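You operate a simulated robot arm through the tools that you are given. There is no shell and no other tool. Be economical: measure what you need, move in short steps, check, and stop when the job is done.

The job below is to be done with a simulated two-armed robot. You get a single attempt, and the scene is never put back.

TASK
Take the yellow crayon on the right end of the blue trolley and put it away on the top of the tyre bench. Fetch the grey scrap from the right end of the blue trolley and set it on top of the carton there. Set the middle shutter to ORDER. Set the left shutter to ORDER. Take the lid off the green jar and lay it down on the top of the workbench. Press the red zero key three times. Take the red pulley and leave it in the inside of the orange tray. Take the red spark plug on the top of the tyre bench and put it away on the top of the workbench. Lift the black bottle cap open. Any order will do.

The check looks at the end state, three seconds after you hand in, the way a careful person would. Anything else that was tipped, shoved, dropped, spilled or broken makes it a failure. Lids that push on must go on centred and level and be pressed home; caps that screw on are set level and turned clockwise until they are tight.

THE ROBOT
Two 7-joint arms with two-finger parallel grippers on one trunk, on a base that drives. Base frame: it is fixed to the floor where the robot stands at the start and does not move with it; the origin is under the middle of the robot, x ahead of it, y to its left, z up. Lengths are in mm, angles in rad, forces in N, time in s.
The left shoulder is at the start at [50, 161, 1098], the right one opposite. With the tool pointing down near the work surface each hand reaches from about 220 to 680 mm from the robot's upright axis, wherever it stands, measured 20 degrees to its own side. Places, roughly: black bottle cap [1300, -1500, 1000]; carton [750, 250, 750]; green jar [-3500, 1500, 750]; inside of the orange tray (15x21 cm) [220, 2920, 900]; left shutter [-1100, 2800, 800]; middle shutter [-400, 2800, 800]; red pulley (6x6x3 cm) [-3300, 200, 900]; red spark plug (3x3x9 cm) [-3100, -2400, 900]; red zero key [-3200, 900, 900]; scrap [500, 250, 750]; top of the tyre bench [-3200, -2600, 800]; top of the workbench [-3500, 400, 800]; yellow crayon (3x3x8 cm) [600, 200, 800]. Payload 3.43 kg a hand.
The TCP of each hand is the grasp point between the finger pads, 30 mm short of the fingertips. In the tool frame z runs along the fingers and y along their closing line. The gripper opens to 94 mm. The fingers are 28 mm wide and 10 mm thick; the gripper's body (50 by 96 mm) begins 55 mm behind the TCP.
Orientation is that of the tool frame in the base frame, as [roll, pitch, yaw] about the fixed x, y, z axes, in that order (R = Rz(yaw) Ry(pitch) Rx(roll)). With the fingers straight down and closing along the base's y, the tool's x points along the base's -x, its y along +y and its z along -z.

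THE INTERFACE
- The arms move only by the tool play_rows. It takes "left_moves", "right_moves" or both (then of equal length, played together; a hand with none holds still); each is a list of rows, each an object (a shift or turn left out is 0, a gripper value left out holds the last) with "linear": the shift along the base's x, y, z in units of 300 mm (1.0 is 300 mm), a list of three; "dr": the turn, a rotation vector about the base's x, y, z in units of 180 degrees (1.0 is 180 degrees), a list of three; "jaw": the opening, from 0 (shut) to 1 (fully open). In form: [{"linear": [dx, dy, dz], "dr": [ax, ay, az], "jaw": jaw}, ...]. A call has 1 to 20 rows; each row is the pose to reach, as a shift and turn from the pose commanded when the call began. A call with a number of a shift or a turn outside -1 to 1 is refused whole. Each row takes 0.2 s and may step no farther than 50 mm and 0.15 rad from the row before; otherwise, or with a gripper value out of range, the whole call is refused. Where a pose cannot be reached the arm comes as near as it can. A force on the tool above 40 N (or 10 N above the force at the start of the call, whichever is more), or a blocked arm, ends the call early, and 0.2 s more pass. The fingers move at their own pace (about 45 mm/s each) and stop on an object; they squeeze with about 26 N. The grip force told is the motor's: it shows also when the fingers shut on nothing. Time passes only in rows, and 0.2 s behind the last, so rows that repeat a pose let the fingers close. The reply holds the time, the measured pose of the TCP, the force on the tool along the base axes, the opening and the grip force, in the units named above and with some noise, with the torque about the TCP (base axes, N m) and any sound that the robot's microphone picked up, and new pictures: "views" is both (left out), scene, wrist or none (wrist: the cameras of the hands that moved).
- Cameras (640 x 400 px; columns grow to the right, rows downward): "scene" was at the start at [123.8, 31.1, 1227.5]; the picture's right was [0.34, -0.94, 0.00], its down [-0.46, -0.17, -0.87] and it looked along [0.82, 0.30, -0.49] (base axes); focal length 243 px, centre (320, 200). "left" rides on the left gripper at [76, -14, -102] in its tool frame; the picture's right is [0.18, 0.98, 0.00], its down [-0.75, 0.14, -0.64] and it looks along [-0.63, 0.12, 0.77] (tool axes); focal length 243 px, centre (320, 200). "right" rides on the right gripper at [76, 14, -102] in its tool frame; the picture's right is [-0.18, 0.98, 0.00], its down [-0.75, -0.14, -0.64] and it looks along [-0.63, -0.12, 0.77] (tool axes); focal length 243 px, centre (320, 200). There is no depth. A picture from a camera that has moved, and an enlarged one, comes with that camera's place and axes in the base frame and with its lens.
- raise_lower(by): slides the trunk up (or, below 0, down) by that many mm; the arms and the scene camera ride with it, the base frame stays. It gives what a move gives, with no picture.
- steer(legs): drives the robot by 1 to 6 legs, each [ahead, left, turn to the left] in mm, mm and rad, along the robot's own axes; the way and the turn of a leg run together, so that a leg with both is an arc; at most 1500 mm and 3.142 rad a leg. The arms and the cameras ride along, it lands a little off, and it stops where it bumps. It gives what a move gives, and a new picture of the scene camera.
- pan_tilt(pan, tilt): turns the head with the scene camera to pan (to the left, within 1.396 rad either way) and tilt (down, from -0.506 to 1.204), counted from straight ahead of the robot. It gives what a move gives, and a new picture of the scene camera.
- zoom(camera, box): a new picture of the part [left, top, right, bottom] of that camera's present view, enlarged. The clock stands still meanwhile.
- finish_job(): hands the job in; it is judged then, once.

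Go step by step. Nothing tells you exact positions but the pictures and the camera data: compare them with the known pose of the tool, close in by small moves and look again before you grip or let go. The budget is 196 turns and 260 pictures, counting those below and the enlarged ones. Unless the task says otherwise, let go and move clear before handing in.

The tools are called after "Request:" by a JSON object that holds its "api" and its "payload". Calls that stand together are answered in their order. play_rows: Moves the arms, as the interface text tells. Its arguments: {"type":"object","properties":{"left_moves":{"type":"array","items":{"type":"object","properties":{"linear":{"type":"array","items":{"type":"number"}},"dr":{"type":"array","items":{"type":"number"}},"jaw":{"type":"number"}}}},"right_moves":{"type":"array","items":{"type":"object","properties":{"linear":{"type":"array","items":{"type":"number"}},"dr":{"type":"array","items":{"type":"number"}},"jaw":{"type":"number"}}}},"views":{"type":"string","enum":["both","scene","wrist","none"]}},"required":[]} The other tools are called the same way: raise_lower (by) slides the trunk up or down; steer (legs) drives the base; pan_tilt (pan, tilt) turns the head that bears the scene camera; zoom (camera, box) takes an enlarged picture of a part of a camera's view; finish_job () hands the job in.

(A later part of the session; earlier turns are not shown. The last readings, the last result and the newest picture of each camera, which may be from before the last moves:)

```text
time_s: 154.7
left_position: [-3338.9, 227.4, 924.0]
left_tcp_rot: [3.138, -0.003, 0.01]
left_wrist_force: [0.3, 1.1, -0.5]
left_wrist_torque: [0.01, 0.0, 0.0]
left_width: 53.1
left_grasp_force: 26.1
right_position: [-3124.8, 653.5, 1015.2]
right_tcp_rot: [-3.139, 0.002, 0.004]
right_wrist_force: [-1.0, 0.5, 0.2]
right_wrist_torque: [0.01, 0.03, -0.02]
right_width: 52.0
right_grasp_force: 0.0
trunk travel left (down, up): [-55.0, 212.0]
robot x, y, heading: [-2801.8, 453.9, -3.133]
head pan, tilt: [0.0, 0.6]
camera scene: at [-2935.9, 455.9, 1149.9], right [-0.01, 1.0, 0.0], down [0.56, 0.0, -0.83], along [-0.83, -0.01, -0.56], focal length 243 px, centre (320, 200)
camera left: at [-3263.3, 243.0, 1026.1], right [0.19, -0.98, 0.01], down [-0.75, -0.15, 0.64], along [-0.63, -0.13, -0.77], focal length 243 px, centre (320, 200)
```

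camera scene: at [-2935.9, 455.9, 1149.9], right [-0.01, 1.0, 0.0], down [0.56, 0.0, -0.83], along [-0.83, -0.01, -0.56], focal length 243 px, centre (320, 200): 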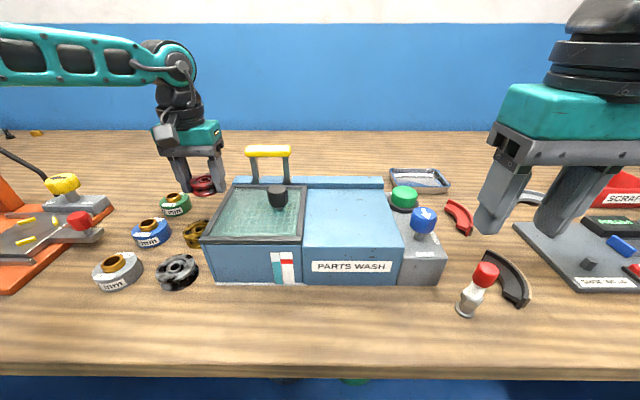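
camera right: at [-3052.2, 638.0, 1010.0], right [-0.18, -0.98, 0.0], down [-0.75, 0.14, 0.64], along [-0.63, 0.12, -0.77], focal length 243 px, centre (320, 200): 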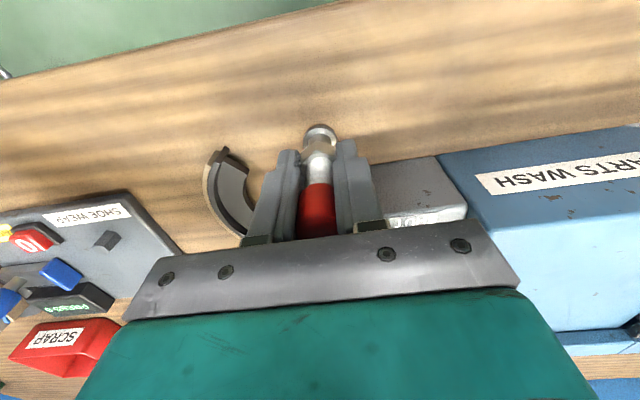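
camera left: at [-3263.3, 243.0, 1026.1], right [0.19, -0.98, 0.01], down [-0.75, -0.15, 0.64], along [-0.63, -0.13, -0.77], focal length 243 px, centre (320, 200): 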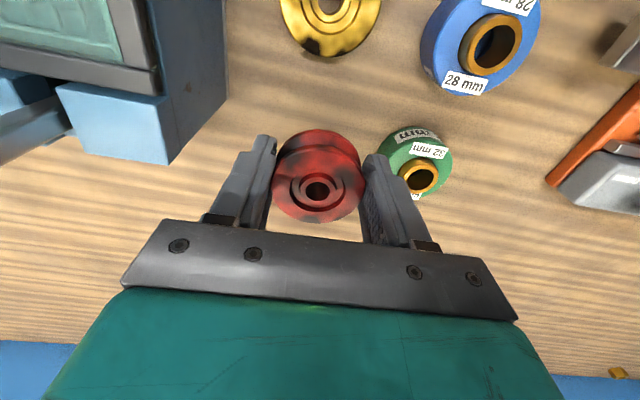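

The pulley is held. I'll raise and retract the left arm, then slide right to the scale with the red zero key.

Request:
{"api": "play_rows", "payload": {"left_moves": [{"linear": [0, 0, 0.15]}, {"linear": [0, 0, 0.3]}, {"linear": [0.1, 0, 0.4]}, {"linear": [0.25, 0, 0.42]}, {"linear": [0.4, 0, 0.42]}, {"linear": [0.55, 0, 0.42]}, {"linear": [0.7, 0, 0.42]}, {"linear": [0.85, 0, 0.42]}], "right_moves": [{"linear": [0, 0, 0.05]}, {"linear": [0, 0, 0.1]}, {"linear": [0, 0, 0.15]}, {"linear": [0, 0, 0.15]}, {"linear": [0, 0, 0.15]}, {"linear": [0, 0, 0.15]}, {"linear": [0, 0, 0.15]}, {"linear": [0, 0, 0.15]}], "views": "none"}}

Request:
{"api": "steer", "payload": {"legs": [[0, -310, 0]]}}

```text
time_s: 156.5
left_position: [-3084.5, 225.7, 1051.2]
left_tcp_rot: [3.139, -0.001, 0.01]
left_wrist_force: [0.6, 0.2, -1.1]
left_wrist_torque: [-0.01, 0.02, 0.0]
left_width: 53.0
left_grasp_force: 25.7
right_position: [-3126.1, 650.7, 1061.6]
right_tcp_rot: [-3.14, 0.002, 0.003]
right_wrist_force: [-0.3, 0.2, -0.2]
right_wrist_torque: [-0.04, 0.0, 0.0]
right_width: 52.0
right_grasp_force: 0.1
trunk travel left (down, up): [-55.0, 212.0]
robot x, y, heading: [-2809.8, 455.9, -3.137]
head pan, tilt: [0.0, 0.6]
```

```text
time_s: 159.9
left_position: [-3088.5, 542.7, 1053.1]
left_tcp_rot: [3.139, -0.002, 0.013]
left_wrist_force: [0.4, 0.1, -1.1]
left_wrist_torque: [-0.02, 0.02, 0.02]
left_width: 53.0
left_grasp_force: 25.6
right_position: [-3128.8, 966.8, 1060.8]
right_tcp_rot: [-3.14, 0.002, 0.004]
right_wrist_force: [-0.1, 0.2, 0.4]
right_wrist_torque: [0.02, -0.03, 0.0]
right_width: 51.4
right_grasp_force: 0.1
trunk travel left (down, up): [-55.0, 212.0]
robot x, y, heading: [-2809.7, 773.6, -3.128]
head pan, tilt: [0.0, 0.6]
camera scene: at [-2938.7, 771.1, 1149.9], right [-0.01, 1.0, 0.0], down [0.56, 0.01, -0.83], along [-0.83, -0.01, -0.56], focal length 243 px, centre (320, 200)
```

scene: 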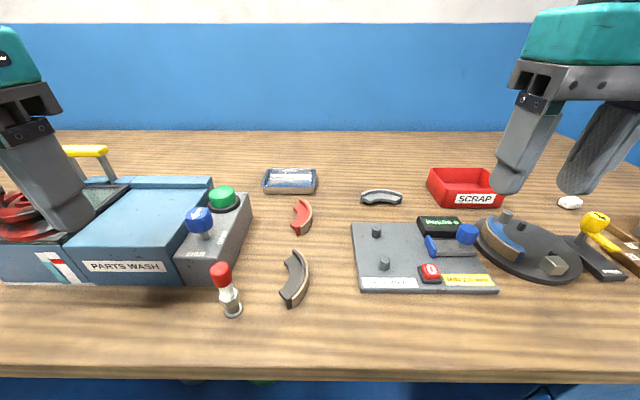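

Request:
{"api": "zoom", "payload": {"camera": "scene", "box": [340, 200, 520, 310]}}

```text
3.56 times, centred on (430, 255) of scene
camera zoom: at [-2938.7, 771.1, 1149.9], right [-0.01, 1.0, 0.0], down [0.56, 0.01, -0.83], along [-0.83, -0.01, -0.56], focal length 864 px, centre (-71, 4)
```

zoom: 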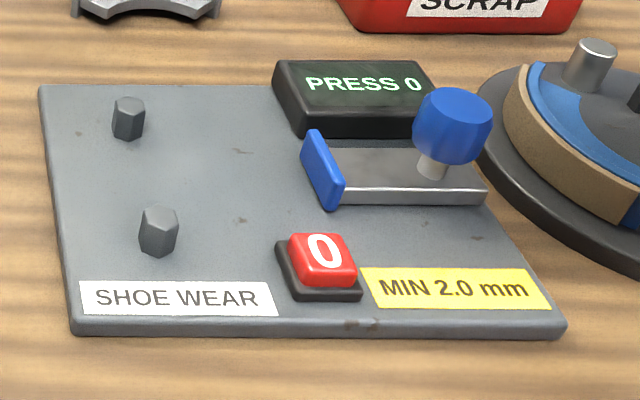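

The display shows "PRESS 0" and the red key top is at about [-3190,939,850]. I'll close the right fingers and hover above the key.

Request:
{"api": "play_rows", "payload": {"right_moves": [{"linear": [-0.07, -0.03, -0.1], "jaw": 0}, {"linear": [-0.15, -0.07, -0.22]}, {"linear": [-0.203, -0.093, -0.35]}, {"linear": [-0.203, -0.093, -0.48]}, {"linear": [-0.203, -0.093, -0.5]}], "views": "wrist"}}

Request:
{"api": "zoom", "payload": {"camera": "scene", "box": [340, 170, 520, 310]}}

```text
time_s: 161.1
left_position: [-3087.3, 540.8, 1052.1]
left_tcp_rot: [3.139, -0.001, 0.013]
left_wrist_force: [0.6, 0.7, -0.5]
left_wrist_torque: [0.01, -0.01, 0.0]
left_width: 52.8
left_grasp_force: 25.9
right_position: [-3191.1, 939.3, 910.2]
right_tcp_rot: [-3.139, 0.003, 0.005]
right_wrist_force: [0.1, 0.1, -0.1]
right_wrist_torque: [0.0, -0.02, 0.0]
right_width: 0.1
right_grasp_force: 26.2
trunk travel left (down, up): [-55.0, 212.0]
robot x, y, heading: [-2806.4, 769.0, -3.132]
head pan, tilt: [0.0, 0.6]
camera right: at [-3113.2, 925.0, 1013.2], right [-0.18, -0.98, 0.0], down [-0.75, 0.14, 0.64], along [-0.63, 0.12, -0.77], focal length 243 px, centre (320, 200)
```

right: 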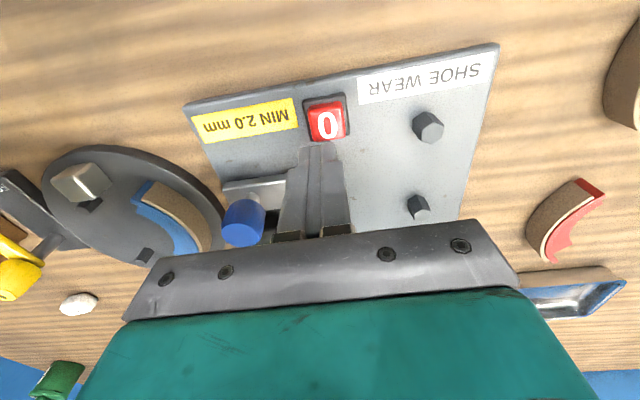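

```text
2.86 times, centred on (430, 240) of scene
camera zoom: at [-2938.7, 771.0, 1149.9], right [-0.01, 1.0, 0.0], down [0.56, 0.01, -0.83], along [-0.82, -0.01, -0.56], focal length 694 px, centre (6, 86)
```

zoom: 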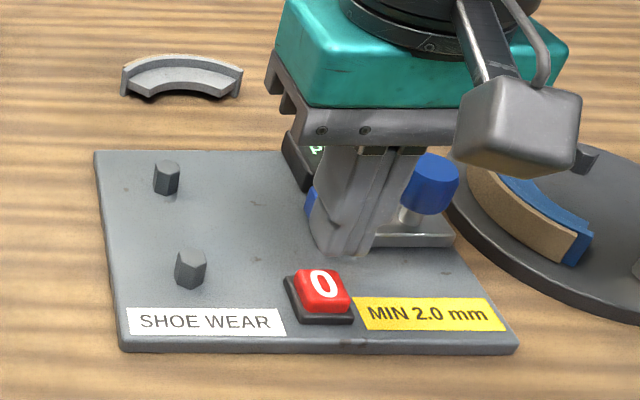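

The key is at about [-3180,934]. I'll shift over it and approach in small steps to find contact.

Request:
{"api": "play_rows", "payload": {"right_moves": [{"linear": [0.036, -0.018, 0]}, {"linear": [0.036, -0.018, -0.06]}, {"linear": [0.036, -0.018, -0.075]}], "views": "wrist"}}

Request:
{"api": "zoom", "payload": {"camera": "scene", "box": [380, 200, 480, 300]}}

```text
time_s: 162.0
left_position: [-3087.5, 541.0, 1051.9]
left_tcp_rot: [3.137, 0.0, 0.01]
left_wrist_force: [-0.3, 0.0, -0.1]
left_wrist_torque: [-0.04, 0.0, 0.01]
left_width: 53.0
left_grasp_force: 25.4
right_position: [-3177.7, 933.2, 894.7]
right_tcp_rot: [3.141, 0.017, 0.006]
right_wrist_force: [7.8, 2.3, 18.4]
right_wrist_torque: [0.05, -0.49, 0.06]
right_width: 0.0
right_grasp_force: 25.3
trunk travel left (down, up): [-55.0, 212.0]
robot x, y, heading: [-2810.2, 773.6, -3.136]
head pan, tilt: [0.0, 0.6]
heard: click
stopped in row 3 (right hand): the force on the tool passed its limit at 42 N (the readings are from after the stop); the commanded pose is now the measured one
camera right: at [-3100.4, 920.1, 995.6], right [-0.18, -0.98, 0.01], down [-0.74, 0.14, 0.65], along [-0.64, 0.11, -0.76], focal length 243 px, centre (320, 200)
```

right: 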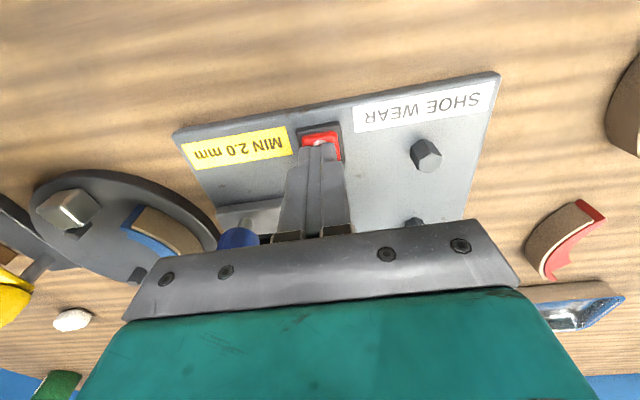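

```text
4.00 times, centred on (430, 250) of scene
camera zoom: at [-2936.9, 770.8, 1150.1], right [-0.01, 1.0, 0.0], down [0.56, 0.01, -0.83], along [-0.83, -0.01, -0.56], focal length 972 px, centre (-120, 0)
```

zoom: 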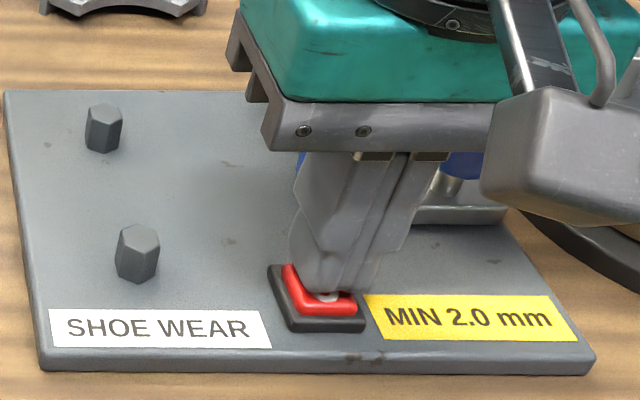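

A click: first press registered. I'll raise to release and check the display.

Request:
{"api": "play_rows", "payload": {"right_moves": [{"linear": [0, 0, 0.03]}, {"linear": [0.012, 0, 0.07]}, {"linear": [0.012, 0, 0.07]}], "views": "none"}}

Request:
{"api": "zoom", "payload": {"camera": "scene", "box": [380, 190, 500, 300]}}

```text
time_s: 162.8
left_position: [-3087.5, 541.7, 1051.4]
left_tcp_rot: [3.138, -0.002, 0.01]
left_wrist_force: [0.6, 0.6, -0.1]
left_wrist_torque: [-0.03, -0.01, 0.03]
left_width: 52.9
left_grasp_force: 26.3
right_position: [-3176.8, 934.6, 911.7]
right_tcp_rot: [-3.142, 0.011, 0.005]
right_wrist_force: [0.4, 0.2, 1.2]
right_wrist_torque: [0.0, -0.01, 0.07]
right_width: 0.1
right_grasp_force: 26.1
trunk travel left (down, up): [-55.0, 212.0]
robot x, y, heading: [-2810.3, 771.6, -3.135]
head pan, tilt: [0.0, 0.6]
```

```text
3.64 times, centred on (440, 245) of scene
camera zoom: at [-2938.7, 771.1, 1149.9], right [-0.01, 1.0, 0.0], down [0.56, 0.01, -0.83], along [-0.83, -0.01, -0.56], focal length 884 px, centre (-116, 36)
```

zoom: 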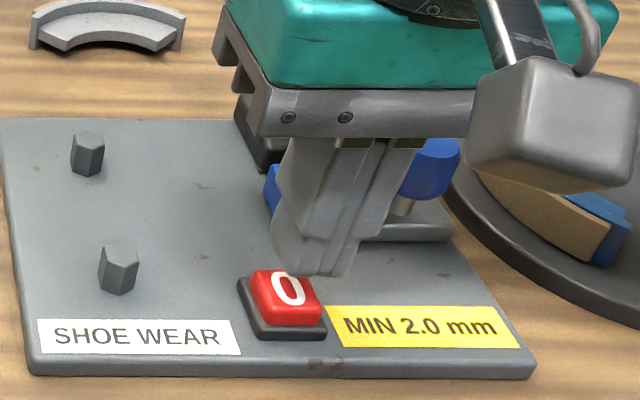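

Request:
{"api": "play_rows", "payload": {"right_moves": [{"linear": [0.005, 0, -0.04]}, {"linear": [0.005, 0, -0.06]}, {"linear": [0.005, 0, -0.068]}, {"linear": [0.005, 0, -0.03]}, {"linear": [0.005, 0, 0]}], "views": "none"}}

```text
time_s: 164.0
left_position: [-3087.5, 541.2, 1051.0]
left_tcp_rot: [3.136, -0.003, 0.011]
left_wrist_force: [0.5, -0.1, 0.0]
left_wrist_torque: [0.01, -0.02, 0.03]
left_width: 52.7
left_grasp_force: 26.3
right_position: [-3175.7, 934.7, 912.1]
right_tcp_rot: [3.14, 0.012, 0.005]
right_wrist_force: [0.2, -0.1, 0.1]
right_wrist_torque: [0.0, -0.01, -0.01]
right_width: 0.0
right_grasp_force: 25.7
trunk travel left (down, up): [-55.0, 212.0]
robot x, y, heading: [-2807.9, 775.3, -3.133]
head pan, tilt: [0.0, 0.6]
heard: click
```

Second click. I'll raise the hand to read the display before the third press.

Request:
{"api": "play_rows", "payload": {"right_moves": [{"linear": [0.1, 0, 0.1]}, {"linear": [0.2, 0, 0.2]}, {"linear": [0.2, 0, 0.3]}], "views": "none"}}

Request:
{"api": "zoom", "payload": {"camera": "scene", "box": [380, 190, 500, 300]}}

```text
time_s: 164.8
left_position: [-3087.3, 541.0, 1050.8]
left_tcp_rot: [3.139, -0.002, 0.009]
left_wrist_force: [0.2, 1.3, -1.1]
left_wrist_torque: [-0.01, 0.03, -0.01]
left_width: 52.9
left_grasp_force: 25.7
right_position: [-3113.2, 934.1, 1002.4]
right_tcp_rot: [3.141, 0.011, 0.002]
right_wrist_force: [0.3, -0.3, 0.2]
right_wrist_torque: [0.01, 0.01, -0.01]
right_width: 0.1
right_grasp_force: 26.3
trunk travel left (down, up): [-55.0, 212.0]
robot x, y, heading: [-2810.4, 770.9, -3.128]
head pan, tilt: [0.0, 0.6]
```

```text
3.64 times, centred on (440, 245) of scene
camera zoom: at [-2938.6, 771.0, 1149.9], right [-0.01, 1.0, 0.0], down [0.56, 0.01, -0.83], along [-0.83, -0.01, -0.56], focal length 884 px, centre (-116, 36)
```

zoom: 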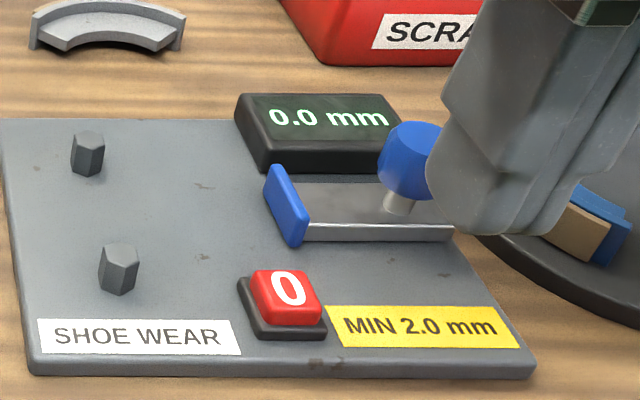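

The display now reads 0.0 mm and shows no count; two clicks were heard. Now the third press.

Request:
{"api": "play_rows", "payload": {"right_moves": [{"linear": [-0.1, 0, -0.1]}, {"linear": [-0.205, 0, -0.2]}, {"linear": [-0.205, 0, -0.3]}, {"linear": [-0.205, 0, -0.345]}, {"linear": [-0.205, 0, -0.363]}, {"linear": [-0.205, 0, -0.37]}, {"linear": [-0.205, 0, -0.33]}, {"linear": [-0.205, 0, -0.3]}], "views": "none"}}

```text
time_s: 166.6
left_position: [-3086.6, 541.2, 1049.8]
left_tcp_rot: [3.137, -0.002, 0.009]
left_wrist_force: [0.1, -0.3, -0.6]
left_wrist_torque: [0.0, -0.04, 0.0]
left_width: 52.8
left_grasp_force: 26.4
right_position: [-3176.8, 934.2, 910.0]
right_tcp_rot: [3.141, 0.009, 0.004]
right_wrist_force: [-0.6, -1.1, -0.5]
right_wrist_torque: [-0.01, 0.01, 0.0]
right_width: 0.0
right_grasp_force: 26.2
trunk travel left (down, up): [-55.0, 212.0]
robot x, y, heading: [-2809.9, 773.4, -3.133]
head pan, tilt: [0.0, 0.6]
heard: click
```

Three presses done. Raising the hand and looking right for the green jar.

Request:
{"api": "play_rows", "payload": {"right_moves": [{"linear": [0.05, 0, 0.15]}, {"linear": [0.2, 0, 0.3]}, {"linear": [0.35, -0.05, 0.45]}, {"linear": [0.45, -0.1, 0.5]}], "views": "none"}}

Request:
{"api": "pan_tilt", "payload": {"pan": -0.7, "tilt": 0.5}}

```text
refused: row 2 steps farther than a row can; nothing moved
```

```text
time_s: 167.7
left_position: [-3087.0, 542.5, 1051.3]
left_tcp_rot: [3.138, -0.002, 0.011]
left_wrist_force: [-0.1, -0.7, -1.3]
left_wrist_torque: [0.0, 0.01, -0.06]
left_width: 53.0
left_grasp_force: 26.2
right_position: [-3176.3, 934.6, 910.9]
right_tcp_rot: [3.14, 0.011, 0.005]
right_wrist_force: [-0.2, -0.3, 0.0]
right_wrist_torque: [0.01, 0.03, -0.02]
right_width: 0.0
right_grasp_force: 25.8
trunk travel left (down, up): [-55.0, 212.0]
robot x, y, heading: [-2810.4, 769.6, -3.128]
head pan, tilt: [-0.7, 0.499]
camera scene: at [-2920.5, 829.8, 1159.0], right [0.64, 0.77, 0.0], down [0.37, -0.3, -0.88], along [-0.68, 0.56, -0.48], focal length 243 px, centre (320, 200)
```

scene: 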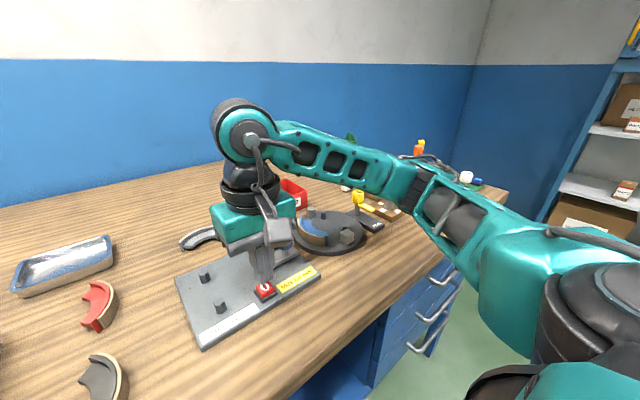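

Request:
{"api": "play_rows", "payload": {"right_moves": [{"linear": [0.03, 0, 0.15]}, {"linear": [0.12, 0, 0.28]}, {"linear": [0.24, -0.03, 0.38]}, {"linear": [0.36, -0.06, 0.45]}, {"linear": [0.45, -0.1, 0.5]}], "views": "none"}}

Request:
{"api": "steer", "payload": {"legs": [[-250, 0, 0], [0, -520, 0]]}}

Request:
{"api": "pan_tilt", "payload": {"pan": 0, "tilt": 0.5}}

```text
time_s: 168.9
left_position: [-3086.8, 541.9, 1051.4]
left_tcp_rot: [3.137, -0.002, 0.012]
left_wrist_force: [-0.5, 0.0, -1.0]
left_wrist_torque: [0.04, 0.02, 0.01]
left_width: 52.7
left_grasp_force: 25.8
right_position: [-3039.7, 902.0, 1063.7]
right_tcp_rot: [3.141, 0.011, 0.004]
right_wrist_force: [0.1, -0.8, -0.3]
right_wrist_torque: [-0.01, -0.01, 0.0]
right_width: 0.0
right_grasp_force: 26.0
trunk travel left (down, up): [-55.0, 212.0]
robot x, y, heading: [-2807.7, 772.1, -3.129]
head pan, tilt: [-0.7, 0.499]
```

```text
time_s: 175.5
left_position: [-2842.3, 1072.8, 1050.8]
left_tcp_rot: [3.139, -0.001, 0.008]
left_wrist_force: [-0.7, 0.1, -0.7]
left_wrist_torque: [0.01, -0.03, 0.0]
left_width: 52.8
left_grasp_force: 26.4
right_position: [-2794.8, 1434.4, 1062.6]
right_tcp_rot: [3.14, 0.01, 0.004]
right_wrist_force: [-0.6, 0.0, 0.3]
right_wrist_torque: [-0.04, 0.01, 0.01]
right_width: 0.1
right_grasp_force: 25.9
trunk travel left (down, up): [-55.0, 212.0]
robot x, y, heading: [-2562.4, 1302.8, -3.13]
head pan, tilt: [-0.7, 0.499]
camera scene: at [-2674.5, 1361.4, 1159.0], right [0.64, 0.77, 0.0], down [0.37, -0.31, -0.88], along [-0.68, 0.56, -0.48], focal length 243 px, centre (320, 200)
```

scene: 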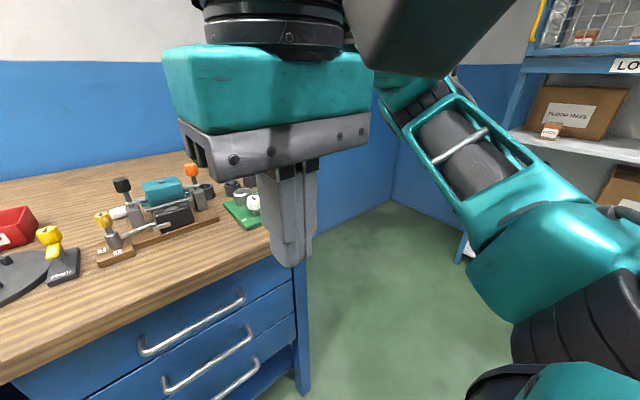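

```text
time_s: 176.5
left_position: [-2841.8, 1071.9, 1050.5]
left_tcp_rot: [3.137, -0.001, 0.011]
left_wrist_force: [0.3, -0.8, -0.6]
left_wrist_torque: [-0.02, 0.02, -0.03]
left_width: 53.1
left_grasp_force: 25.6
right_position: [-2794.4, 1434.9, 1063.8]
right_tcp_rot: [3.139, 0.012, 0.005]
right_wrist_force: [-0.3, -0.2, -0.4]
right_wrist_torque: [0.03, 0.02, -0.01]
right_width: 0.0
right_grasp_force: 25.9
trunk travel left (down, up): [-55.0, 212.0]
robot x, y, heading: [-2561.8, 1305.0, -3.133]
head pan, tilt: [0.0, 0.499]
camera scene: at [-2695.4, 1302.7, 1159.0], right [-0.01, 1.0, 0.0], down [0.48, 0.0, -0.88], along [-0.88, -0.01, -0.48], focal length 243 px, centre (320, 200)
```

scene: 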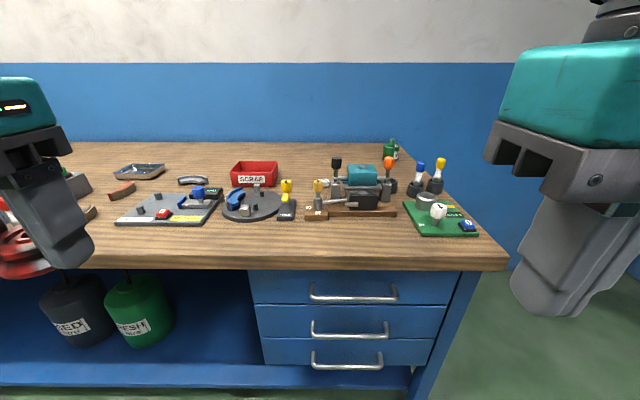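

Request:
{"api": "zoom", "payload": {"camera": "scene", "box": [290, 120, 490, 250]}}

```text
3.08 times, centred on (390, 185) of scene
camera zoom: at [-2695.4, 1302.7, 1159.0], right [-0.01, 1.0, 0.0], down [0.48, 0.0, -0.88], along [-0.88, -0.01, -0.48], focal length 748 px, centre (105, 246)
```

zoom: 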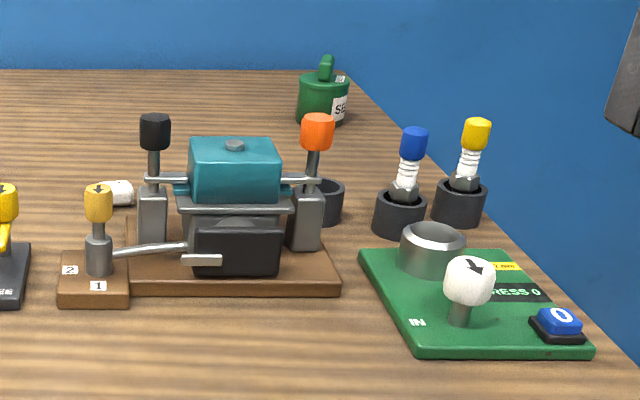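

The green jar stands at the far right rear corner, about [-3650,1580], near the bench's right end (y≈1653). I'll go round and face the bench end from +y so the right hand can reach it.

Request:
{"api": "steer", "payload": {"legs": [[0, -880, 0], [0, 0, 1.565]]}}

Request:
{"api": "pan_tilt", "payload": {"pan": -0.75, "tilt": 0.5}}

```text
time_s: 188.4
left_position: [-2344.3, 1906.0, 1051.1]
left_tcp_rot: [3.14, -0.002, 1.579]
left_wrist_force: [0.3, 0.0, -0.5]
left_wrist_torque: [0.02, 0.02, -0.02]
left_width: 52.9
left_grasp_force: 26.3
right_position: [-2705.4, 1954.2, 1063.7]
right_tcp_rot: [3.14, 0.01, 1.571]
right_wrist_force: [0.3, 0.1, -0.1]
right_wrist_torque: [0.01, 0.01, 0.01]
right_width: 0.0
right_grasp_force: 25.7
trunk travel left (down, up): [-55.0, 212.0]
robot x, y, heading: [-2575.2, 2184.6, -1.569]
head pan, tilt: [0.0, 0.499]
camera scene: at [-2574.6, 2054.6, 1159.0], right [-1.0, -0.01, 0.0], down [0.0, 0.48, -0.88], along [0.0, -0.88, -0.48], focal length 243 px, centre (320, 200)
```

scene: 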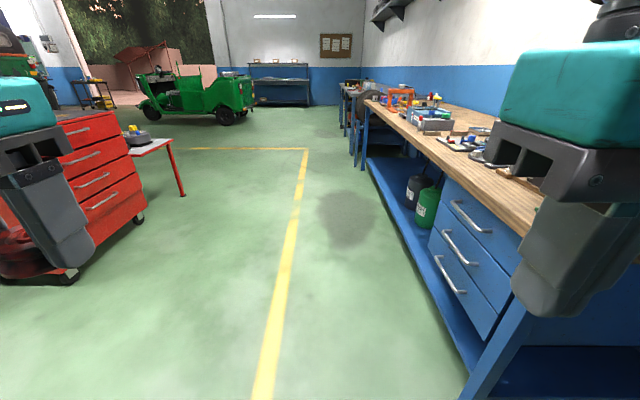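

```text
time_s: 189.5
left_position: [-2345.0, 1906.4, 1051.6]
left_tcp_rot: [3.139, -0.002, 1.58]
left_wrist_force: [0.2, 0.0, -0.6]
left_wrist_torque: [-0.03, 0.0, 0.03]
left_width: 52.8
left_grasp_force: 26.2
right_position: [-2705.7, 1953.7, 1063.8]
right_tcp_rot: [3.14, 0.011, 1.573]
right_wrist_force: [0.1, 1.1, 0.6]
right_wrist_torque: [-0.06, 0.0, 0.0]
right_width: 0.0
right_grasp_force: 26.1
trunk travel left (down, up): [-55.0, 212.0]
robot x, y, heading: [-2574.4, 2186.6, -1.568]
head pan, tilt: [-0.75, 0.499]
camera scene: at [-2636.8, 2078.7, 1159.0], right [-0.74, 0.68, 0.0], down [0.32, 0.35, -0.88], along [-0.59, -0.65, -0.48], focal length 243 px, centre (320, 200)
```

scene: 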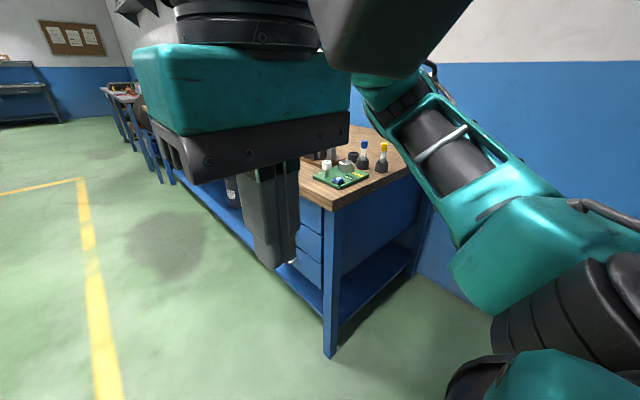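

Request:
{"api": "steer", "payload": {"legs": [[0, -800, 0]]}}

Request:
{"api": "pan_tilt", "payload": {"pan": -0.25, "tilt": 0.5}}

```text
time_s: 197.0
left_position: [-3149.2, 1900.8, 1052.4]
left_tcp_rot: [3.139, -0.002, 1.586]
left_wrist_force: [-0.4, 0.0, -1.3]
left_wrist_torque: [-0.02, 0.03, 0.01]
left_width: 53.1
left_grasp_force: 25.9
right_position: [-3510.2, 1946.2, 1064.8]
right_tcp_rot: [3.141, 0.009, 1.578]
right_wrist_force: [0.3, 0.2, -0.9]
right_wrist_torque: [-0.02, 0.06, 0.0]
right_width: 0.0
right_grasp_force: 25.9
trunk travel left (down, up): [-55.0, 212.0]
robot x, y, heading: [-3377.5, 2181.3, -1.558]
head pan, tilt: [-0.75, 0.499]
camera scene: at [-3441.6, 2071.4, 1159.0], right [-0.74, 0.67, 0.0], down [0.32, 0.35, -0.88], along [-0.59, -0.65, -0.48], focal length 243 px, centre (320, 200)
```

scene: 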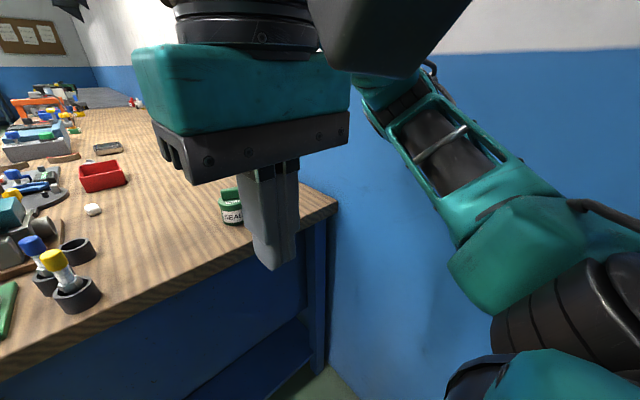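

```text
time_s: 197.9
left_position: [-3148.1, 1900.2, 1051.8]
left_tcp_rot: [3.139, -0.001, 1.586]
left_wrist_force: [0.6, 1.2, -0.2]
left_wrist_torque: [0.0, -0.01, 0.01]
left_width: 52.5
left_grasp_force: 27.0
right_position: [-3509.3, 1946.9, 1063.6]
right_tcp_rot: [3.14, 0.01, 1.577]
right_wrist_force: [0.2, -0.8, -0.2]
right_wrist_torque: [0.0, -0.03, 0.0]
right_width: 0.0
right_grasp_force: 25.2
trunk travel left (down, up): [-55.0, 212.0]
robot x, y, heading: [-3379.4, 2178.6, -1.56]
head pan, tilt: [-0.25, 0.499]
camera scene: at [-3401.8, 2050.2, 1159.0], right [-0.97, 0.24, 0.0], down [0.11, 0.47, -0.88], along [-0.21, -0.85, -0.48], focal length 243 px, centre (320, 200)
```

scene: 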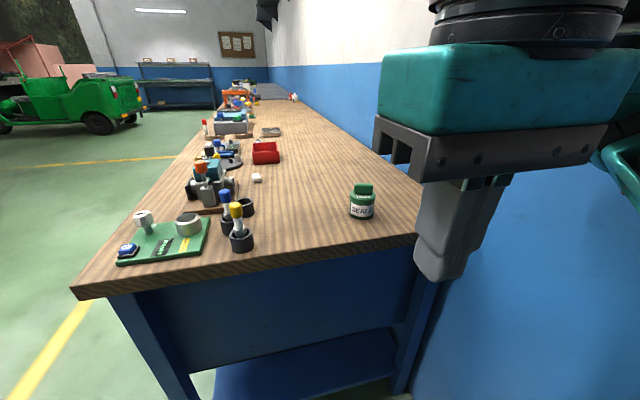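

Request:
{"api": "zoom", "payload": {"camera": "scene", "box": [330, 165, 400, 235]}}

```text
5.71 times, centred on (365, 200) of scene
camera zoom: at [-3401.8, 2050.2, 1159.0], right [-0.97, 0.24, 0.0], down [0.11, 0.47, -0.88], along [-0.21, -0.85, -0.48], focal length 1388 px, centre (63, 200)
```

zoom: 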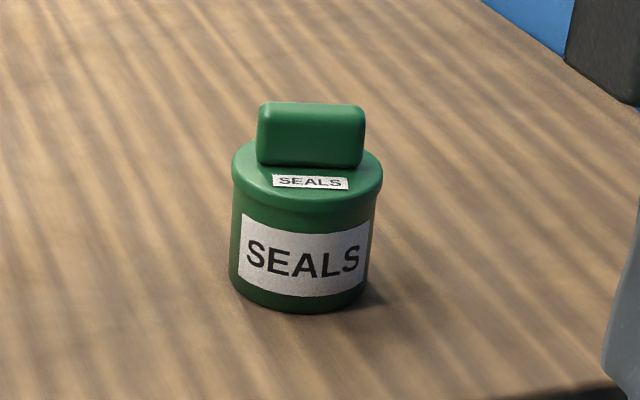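

The jar's lid has a fin handle, about 48 mm long and roughly along x. I'll drive 80 mm closer and bring the right hand above it for a wrist view.

Request:
{"api": "steer", "payload": {"legs": [[80, 0, 0]]}}

Request:
{"api": "play_rows", "payload": {"right_moves": [{"linear": [-0.05, -0.12, 0], "jaw": 0.9}, {"linear": [-0.1, -0.25, 0]}, {"linear": [-0.16, -0.38, 0]}, {"linear": [-0.22, -0.51, 0]}, {"linear": [-0.28, -0.64, 0]}, {"linear": [-0.34, -0.77, 0]}, {"linear": [-0.38, -0.9, -0.05]}, {"linear": [-0.39, -0.98, -0.13]}]}}

```text
time_s: 199.0
left_position: [-3147.4, 1819.4, 1051.4]
left_tcp_rot: [3.137, -0.003, 1.581]
left_wrist_force: [0.1, -0.3, -0.7]
left_wrist_torque: [0.01, 0.01, -0.02]
left_width: 52.6
left_grasp_force: 26.2
right_position: [-3508.5, 1865.8, 1062.7]
right_tcp_rot: [3.139, 0.011, 1.577]
right_wrist_force: [-0.3, -0.7, 0.1]
right_wrist_torque: [-0.01, 0.03, 0.0]
right_width: 0.0
right_grasp_force: 25.9
trunk travel left (down, up): [-55.0, 212.0]
robot x, y, heading: [-3381.2, 2097.8, -1.559]
head pan, tilt: [-0.25, 0.499]
camera scene: at [-3401.0, 1969.2, 1158.9], right [-0.97, 0.24, 0.0], down [0.11, 0.47, -0.88], along [-0.21, -0.85, -0.48], focal length 243 px, centre (320, 200)
```

scene: 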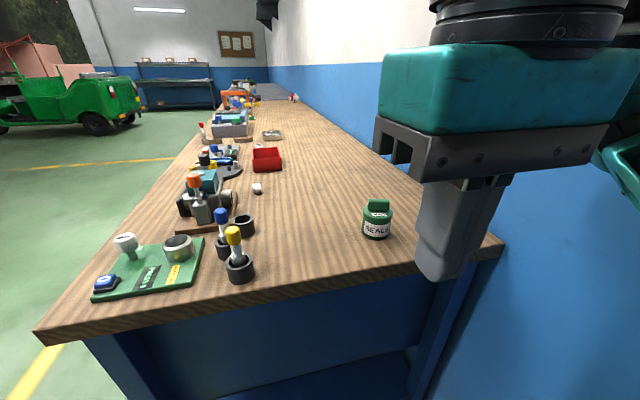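

```text
time_s: 200.8
left_position: [-3147.8, 1819.9, 1051.7]
left_tcp_rot: [3.138, -0.002, 1.584]
left_wrist_force: [0.1, 0.7, -0.4]
left_wrist_torque: [-0.01, -0.01, 0.01]
left_width: 52.7
left_grasp_force: 26.1
right_position: [-3628.2, 1571.1, 1023.4]
right_tcp_rot: [3.14, 0.01, 1.577]
right_wrist_force: [0.0, 0.3, -0.4]
right_wrist_torque: [0.01, 0.0, 0.01]
right_width: 84.6
right_grasp_force: 0.0
trunk travel left (down, up): [-55.0, 212.0]
robot x, y, heading: [-3378.0, 2098.1, -1.553]
head pan, tilt: [-0.25, 0.499]
camera scene: at [-3401.1, 1969.4, 1159.0], right [-0.97, 0.24, 0.0], down [0.11, 0.47, -0.88], along [-0.21, -0.85, -0.48], focal length 243 px, centre (320, 200)
camera right: at [-3613.5, 1648.4, 1126.0], right [0.98, -0.18, 0.0], down [-0.14, -0.75, 0.65], along [-0.11, -0.64, -0.76], focal length 243 px, centre (320, 200)
```

scene: 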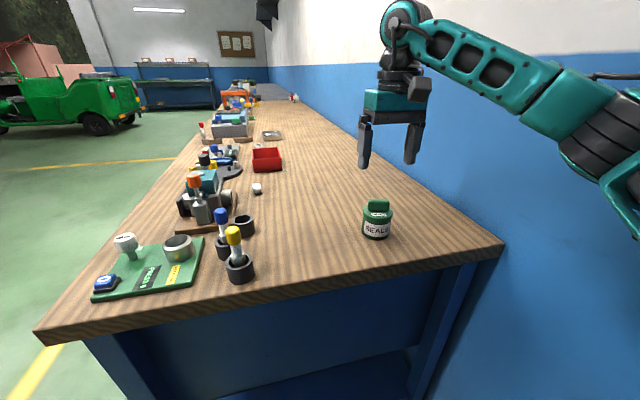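
right: 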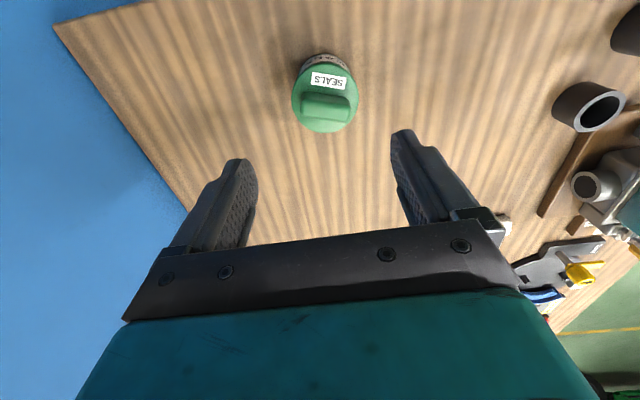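

Request:
{"api": "play_rows", "payload": {"right_moves": [{"linear": [0.013, 0.003, -0.06], "dr": [0, 0, -0.035]}, {"linear": [0.027, 0.003, -0.12], "dr": [0, 0, -0.07]}, {"linear": [0.027, 0.003, -0.19], "dr": [0, 0, -0.102]}], "views": "wrist"}}

Request:
{"api": "zoom", "payload": {"camera": "scene", "box": [330, 120, 430, 250]}}

```text
time_s: 201.6
left_position: [-3148.1, 1819.9, 1051.3]
left_tcp_rot: [3.138, -0.002, 1.582]
left_wrist_force: [-0.3, -0.6, -1.4]
left_wrist_torque: [0.04, 0.02, 0.03]
left_width: 52.8
left_grasp_force: 25.9
right_position: [-3618.4, 1572.6, 967.5]
right_tcp_rot: [3.139, 0.012, 1.255]
right_wrist_force: [0.3, 0.1, 0.0]
right_wrist_torque: [-0.01, -0.02, -0.01]
right_width: 84.7
right_grasp_force: 0.0
trunk travel left (down, up): [-55.0, 212.0]
robot x, y, heading: [-3376.3, 2096.3, -1.561]
head pan, tilt: [-0.25, 0.499]
camera right: at [-3580.1, 1641.9, 1069.6], right [0.88, -0.48, 0.0], down [-0.37, -0.67, 0.65], along [-0.31, -0.57, -0.76], focal length 243 px, centre (320, 200)
```

right: 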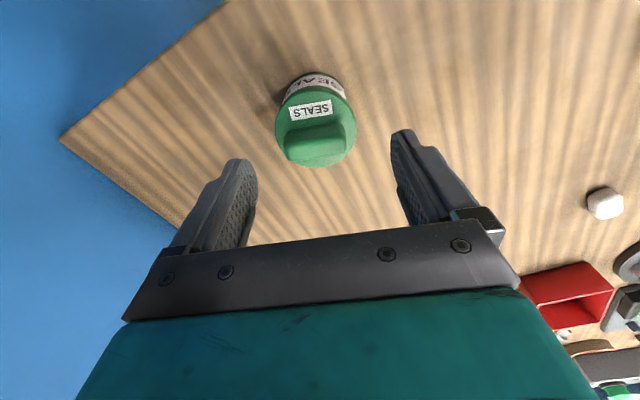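

```text
3.08 times, centred on (380, 185) of scene
camera zoom: at [-3401.1, 1969.6, 1159.0], right [-0.97, 0.24, 0.0], down [0.11, 0.47, -0.88], along [-0.21, -0.85, -0.48], focal length 748 px, centre (135, 246)
```

zoom: 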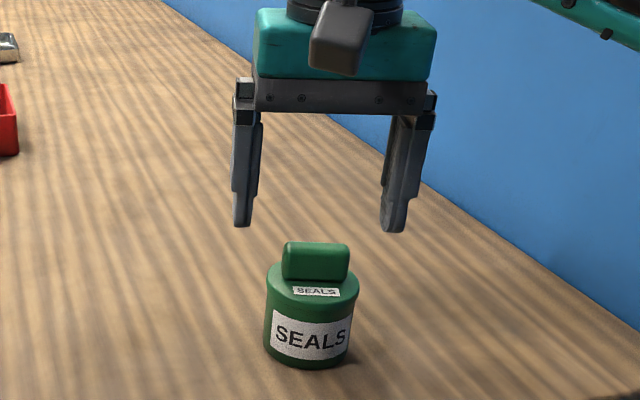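

Request:
{"api": "zoom", "payload": {"camera": "right", "box": [260, 60, 370, 180]}}

```text
3.33 times, centred on (315, 120) of right
camera zoom: at [-3580.1, 1641.9, 1069.6], right [0.88, -0.48, 0.0], down [-0.37, -0.67, 0.65], along [-0.31, -0.57, -0.76], focal length 809 px, centre (337, 467)
```

zoom: 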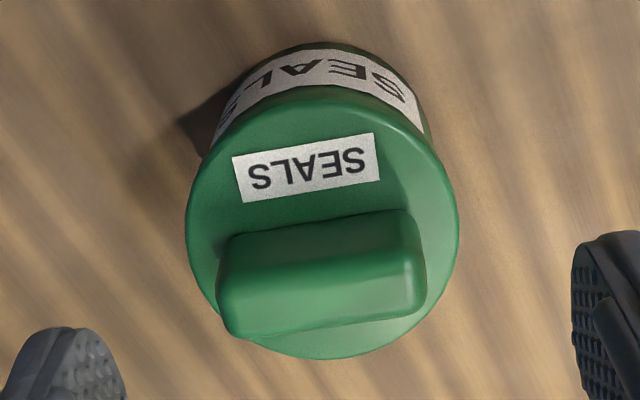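

The hand is aligned with the fin. Descending and gripping it by its ends.

Request:
{"api": "play_rows", "payload": {"right_moves": [{"linear": [-0.008, 0.001, -0.08]}, {"linear": [-0.008, 0.001, -0.145]}, {"linear": [-0.008, 0.001, -0.145], "jaw": 0.6}, {"linear": [-0.008, 0.001, -0.145], "jaw": 0.3}, {"linear": [-0.008, 0.001, -0.145], "jaw": 0.3}], "views": "wrist"}}

Request:
{"api": "zoom", "payload": {"camera": "scene", "box": [330, 140, 430, 250]}}

```text
time_s: 202.8
left_position: [-3146.7, 1820.3, 1052.3]
left_tcp_rot: [3.137, -0.001, 1.583]
left_wrist_force: [0.4, 0.0, -0.5]
left_wrist_torque: [0.01, -0.01, 0.0]
left_width: 52.7
left_grasp_force: 26.7
right_position: [-3620.7, 1573.5, 923.1]
right_tcp_rot: [3.14, 0.009, 1.256]
right_wrist_force: [0.3, 0.5, -0.6]
right_wrist_torque: [0.05, 0.0, -0.05]
right_width: 59.9
right_grasp_force: 26.3
trunk travel left (down, up): [-55.0, 212.0]
robot x, y, heading: [-3379.5, 2097.0, -1.558]
head pan, tilt: [-0.25, 0.499]
heard: snap
camera right: at [-3583.4, 1642.2, 1025.8], right [0.88, -0.48, 0.0], down [-0.37, -0.67, 0.65], along [-0.31, -0.57, -0.76], focal length 243 px, centre (320, 200)
```

right: 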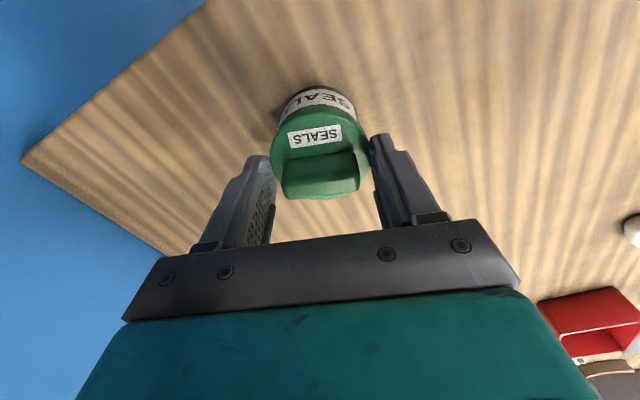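

```text
3.64 times, centred on (380, 195) of scene
camera zoom: at [-3401.0, 1969.6, 1159.0], right [-0.97, 0.24, 0.0], down [0.11, 0.47, -0.88], along [-0.21, -0.85, -0.48], focal length 884 px, centre (102, 218)
```

zoom: 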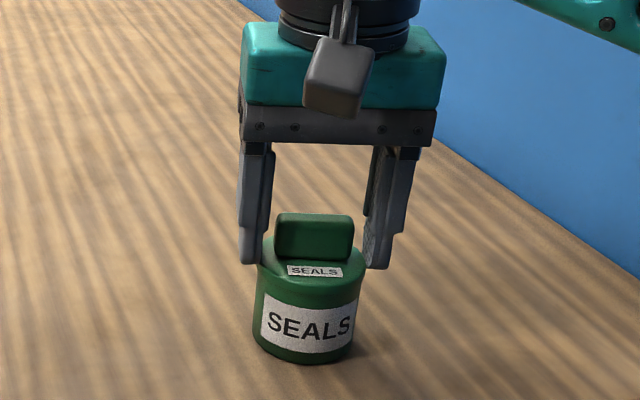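

It closed on the lid's rim (60 mm) and a snap was heard, so the lid may have popped loose. I'll lift straight up gently.

Request:
{"api": "play_rows", "payload": {"right_moves": [{"linear": [0, 0, 0.015]}, {"linear": [0, 0, 0.04]}, {"linear": [0, 0, 0.08]}, {"linear": [0, 0, 0.13]}], "views": "none"}}

Request:
{"api": "zoom", "payload": {"camera": "scene", "box": [330, 130, 430, 250]}}

```text
time_s: 203.8
left_position: [-3146.9, 1819.1, 1052.0]
left_tcp_rot: [3.139, -0.002, 1.583]
left_wrist_force: [0.4, 0.6, 0.0]
left_wrist_torque: [-0.02, 0.01, -0.02]
left_width: 52.7
left_grasp_force: 25.8
right_position: [-3620.8, 1571.7, 962.4]
right_tcp_rot: [3.14, 0.012, 1.258]
right_wrist_force: [-0.8, -0.5, -0.3]
right_wrist_torque: [0.03, 0.0, 0.0]
right_width: 59.7
right_grasp_force: 25.7
trunk travel left (down, up): [-55.0, 212.0]
robot x, y, heading: [-3378.3, 2097.8, -1.562]
head pan, tilt: [-0.25, 0.499]
```

```text
3.33 times, centred on (380, 190) of scene
camera zoom: at [-3401.0, 1969.7, 1159.0], right [-0.97, 0.24, 0.0], down [0.11, 0.47, -0.88], along [-0.21, -0.85, -0.48], focal length 810 px, centre (120, 233)
```

zoom: 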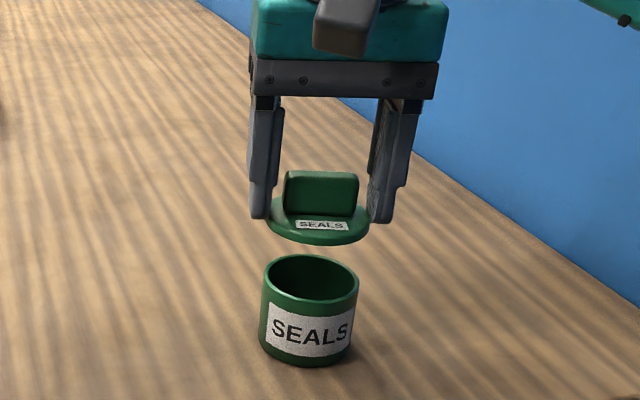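

The lid is off and the jar is undisturbed. I'll move it about 110 mm toward +x and lower it.

Request:
{"api": "play_rows", "payload": {"right_moves": [{"linear": [0, 0, 0.07]}, {"linear": [0.12, 0.01, 0.07]}, {"linear": [0.25, 0.01, 0.07]}, {"linear": [0.38, 0.01, 0.05]}, {"linear": [0.38, 0.01, -0.08]}, {"linear": [0.38, 0.01, -0.2]}, {"linear": [0.38, 0.01, -0.25]}], "views": "wrist"}}

Request:
{"api": "zoom", "payload": {"camera": "scene", "box": [290, 150, 430, 260]}}

```text
time_s: 205.4
left_position: [-3148.3, 1819.9, 1052.3]
left_tcp_rot: [3.138, -0.001, 1.583]
left_wrist_force: [-0.2, -0.9, -0.2]
left_wrist_torque: [0.0, -0.02, 0.02]
left_width: 52.9
left_grasp_force: 25.7
right_position: [-3505.9, 1575.8, 887.5]
right_tcp_rot: [3.141, 0.009, 1.256]
right_wrist_force: [-0.4, 0.3, -0.1]
right_wrist_torque: [0.02, 0.02, 0.02]
right_width: 59.7
right_grasp_force: 25.8
trunk travel left (down, up): [-55.0, 212.0]
robot x, y, heading: [-3375.2, 2094.4, -1.562]
head pan, tilt: [-0.25, 0.499]
camera right: at [-3468.6, 1644.7, 989.7], right [0.88, -0.48, 0.0], down [-0.37, -0.67, 0.65], along [-0.31, -0.57, -0.76], focal length 243 px, centre (320, 200)
```

right: 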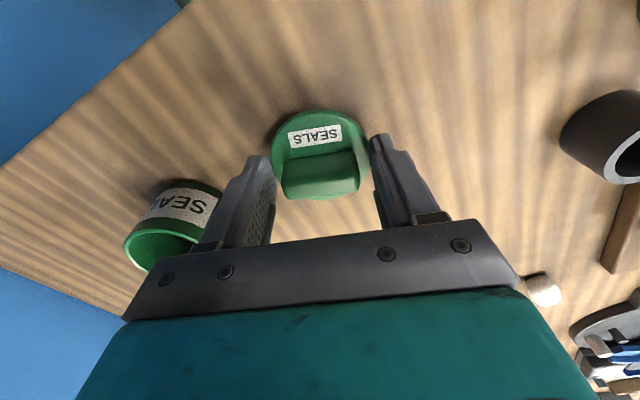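

```text
3.64 times, centred on (360, 205) of scene
camera zoom: at [-3401.0, 1969.6, 1159.0], right [-0.97, 0.24, 0.0], down [0.11, 0.47, -0.88], along [-0.21, -0.85, -0.48], focal length 884 px, centre (174, 182)
```

zoom: 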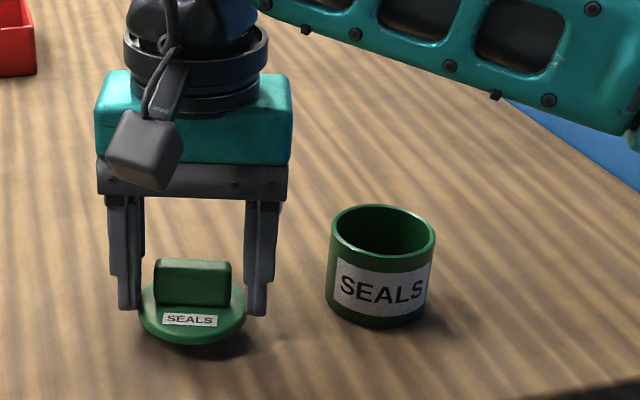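

Request:
{"api": "play_rows", "payload": {"right_moves": [{"linear": [0, 0, -0.03]}, {"linear": [0, 0, -0.045]}, {"linear": [0, 0, -0.055]}, {"linear": [0, 0, -0.065]}, {"linear": [0, 0, -0.075]}, {"linear": [0, 0, -0.085]}], "views": "none"}}

Request:
{"api": "zoom", "payload": {"camera": "scene", "box": [290, 170, 390, 260]}}

```text
time_s: 206.7
left_position: [-3147.2, 1821.7, 1051.7]
left_tcp_rot: [3.137, -0.002, 1.582]
left_wrist_force: [0.2, -0.7, -0.4]
left_wrist_torque: [0.02, -0.01, 0.0]
left_width: 52.6
left_grasp_force: 25.9
right_position: [-3505.4, 1575.1, 872.8]
right_tcp_rot: [3.129, 0.024, 1.258]
right_wrist_force: [-0.8, 3.5, 16.1]
right_wrist_torque: [0.33, 0.22, 0.03]
right_width: 59.6
right_grasp_force: 26.0
trunk travel left (down, up): [-55.0, 212.0]
robot x, y, heading: [-3380.0, 2099.1, -1.561]
head pan, tilt: [-0.25, 0.499]
stopped in row 6 (right hand): the force on the tool passed its limit at 42 N (the readings are from after the stop); the commanded pose is now the measured one
```

```text
4.44 times, centred on (340, 215) of scene
camera zoom: at [-3400.9, 1970.8, 1158.9], right [-0.97, 0.24, 0.0], down [0.11, 0.46, -0.88], along [-0.21, -0.85, -0.48], focal length 1080 px, centre (231, 133)
```

zoom: 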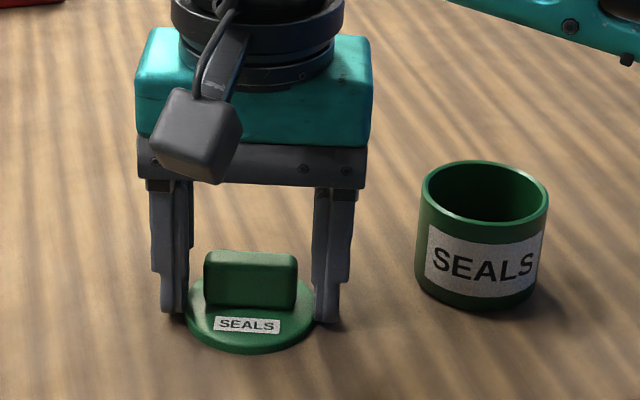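

Contact. Releasing the lid and lifting clear.

Request:
{"api": "play_rows", "payload": {"right_moves": [{"linear": [0, 0, 0.003]}, {"linear": [0, 0, 0.003], "jaw": 0.7}, {"linear": [0, 0, 0.003], "jaw": 0.85}, {"linear": [0, 0, 0.003], "jaw": 0.9}, {"linear": [0, 0, 0.12]}, {"linear": [0, 0, 0.28]}, {"linear": [0, 0.05, 0.43]}, {"linear": [0, 0.15, 0.53]}], "views": "none"}}

Request:
{"api": "zoom", "payload": {"camera": "scene", "box": [280, 150, 440, 260]}}

```text
time_s: 208.5
left_position: [-3147.8, 1820.0, 1051.6]
left_tcp_rot: [3.138, -0.001, 1.584]
left_wrist_force: [0.1, 0.2, -0.8]
left_wrist_torque: [0.06, 0.02, 0.01]
left_width: 52.9
left_grasp_force: 25.9
right_position: [-3505.1, 1618.1, 1028.8]
right_tcp_rot: [3.13, 0.019, 1.255]
right_wrist_force: [0.5, -0.8, 0.1]
right_wrist_torque: [0.03, 0.04, -0.01]
right_width: 84.6
right_grasp_force: 0.0
trunk travel left (down, up): [-55.0, 212.0]
robot x, y, heading: [-3380.2, 2096.9, -1.56]
head pan, tilt: [-0.25, 0.499]
```

```text
3.64 times, centred on (360, 205) of scene
camera zoom: at [-3401.1, 1969.9, 1159.0], right [-0.97, 0.24, 0.0], down [0.11, 0.46, -0.88], along [-0.21, -0.85, -0.48], focal length 884 px, centre (174, 182)
```

zoom: 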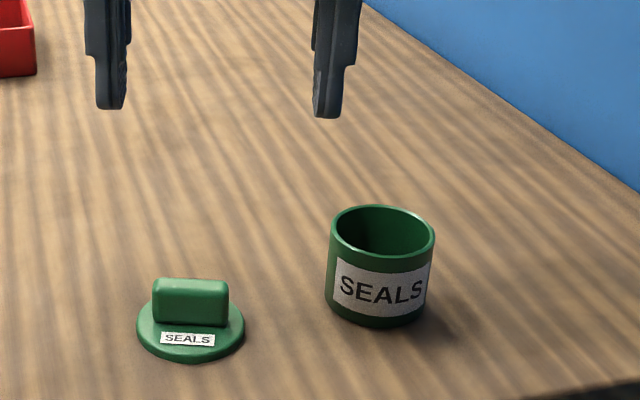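

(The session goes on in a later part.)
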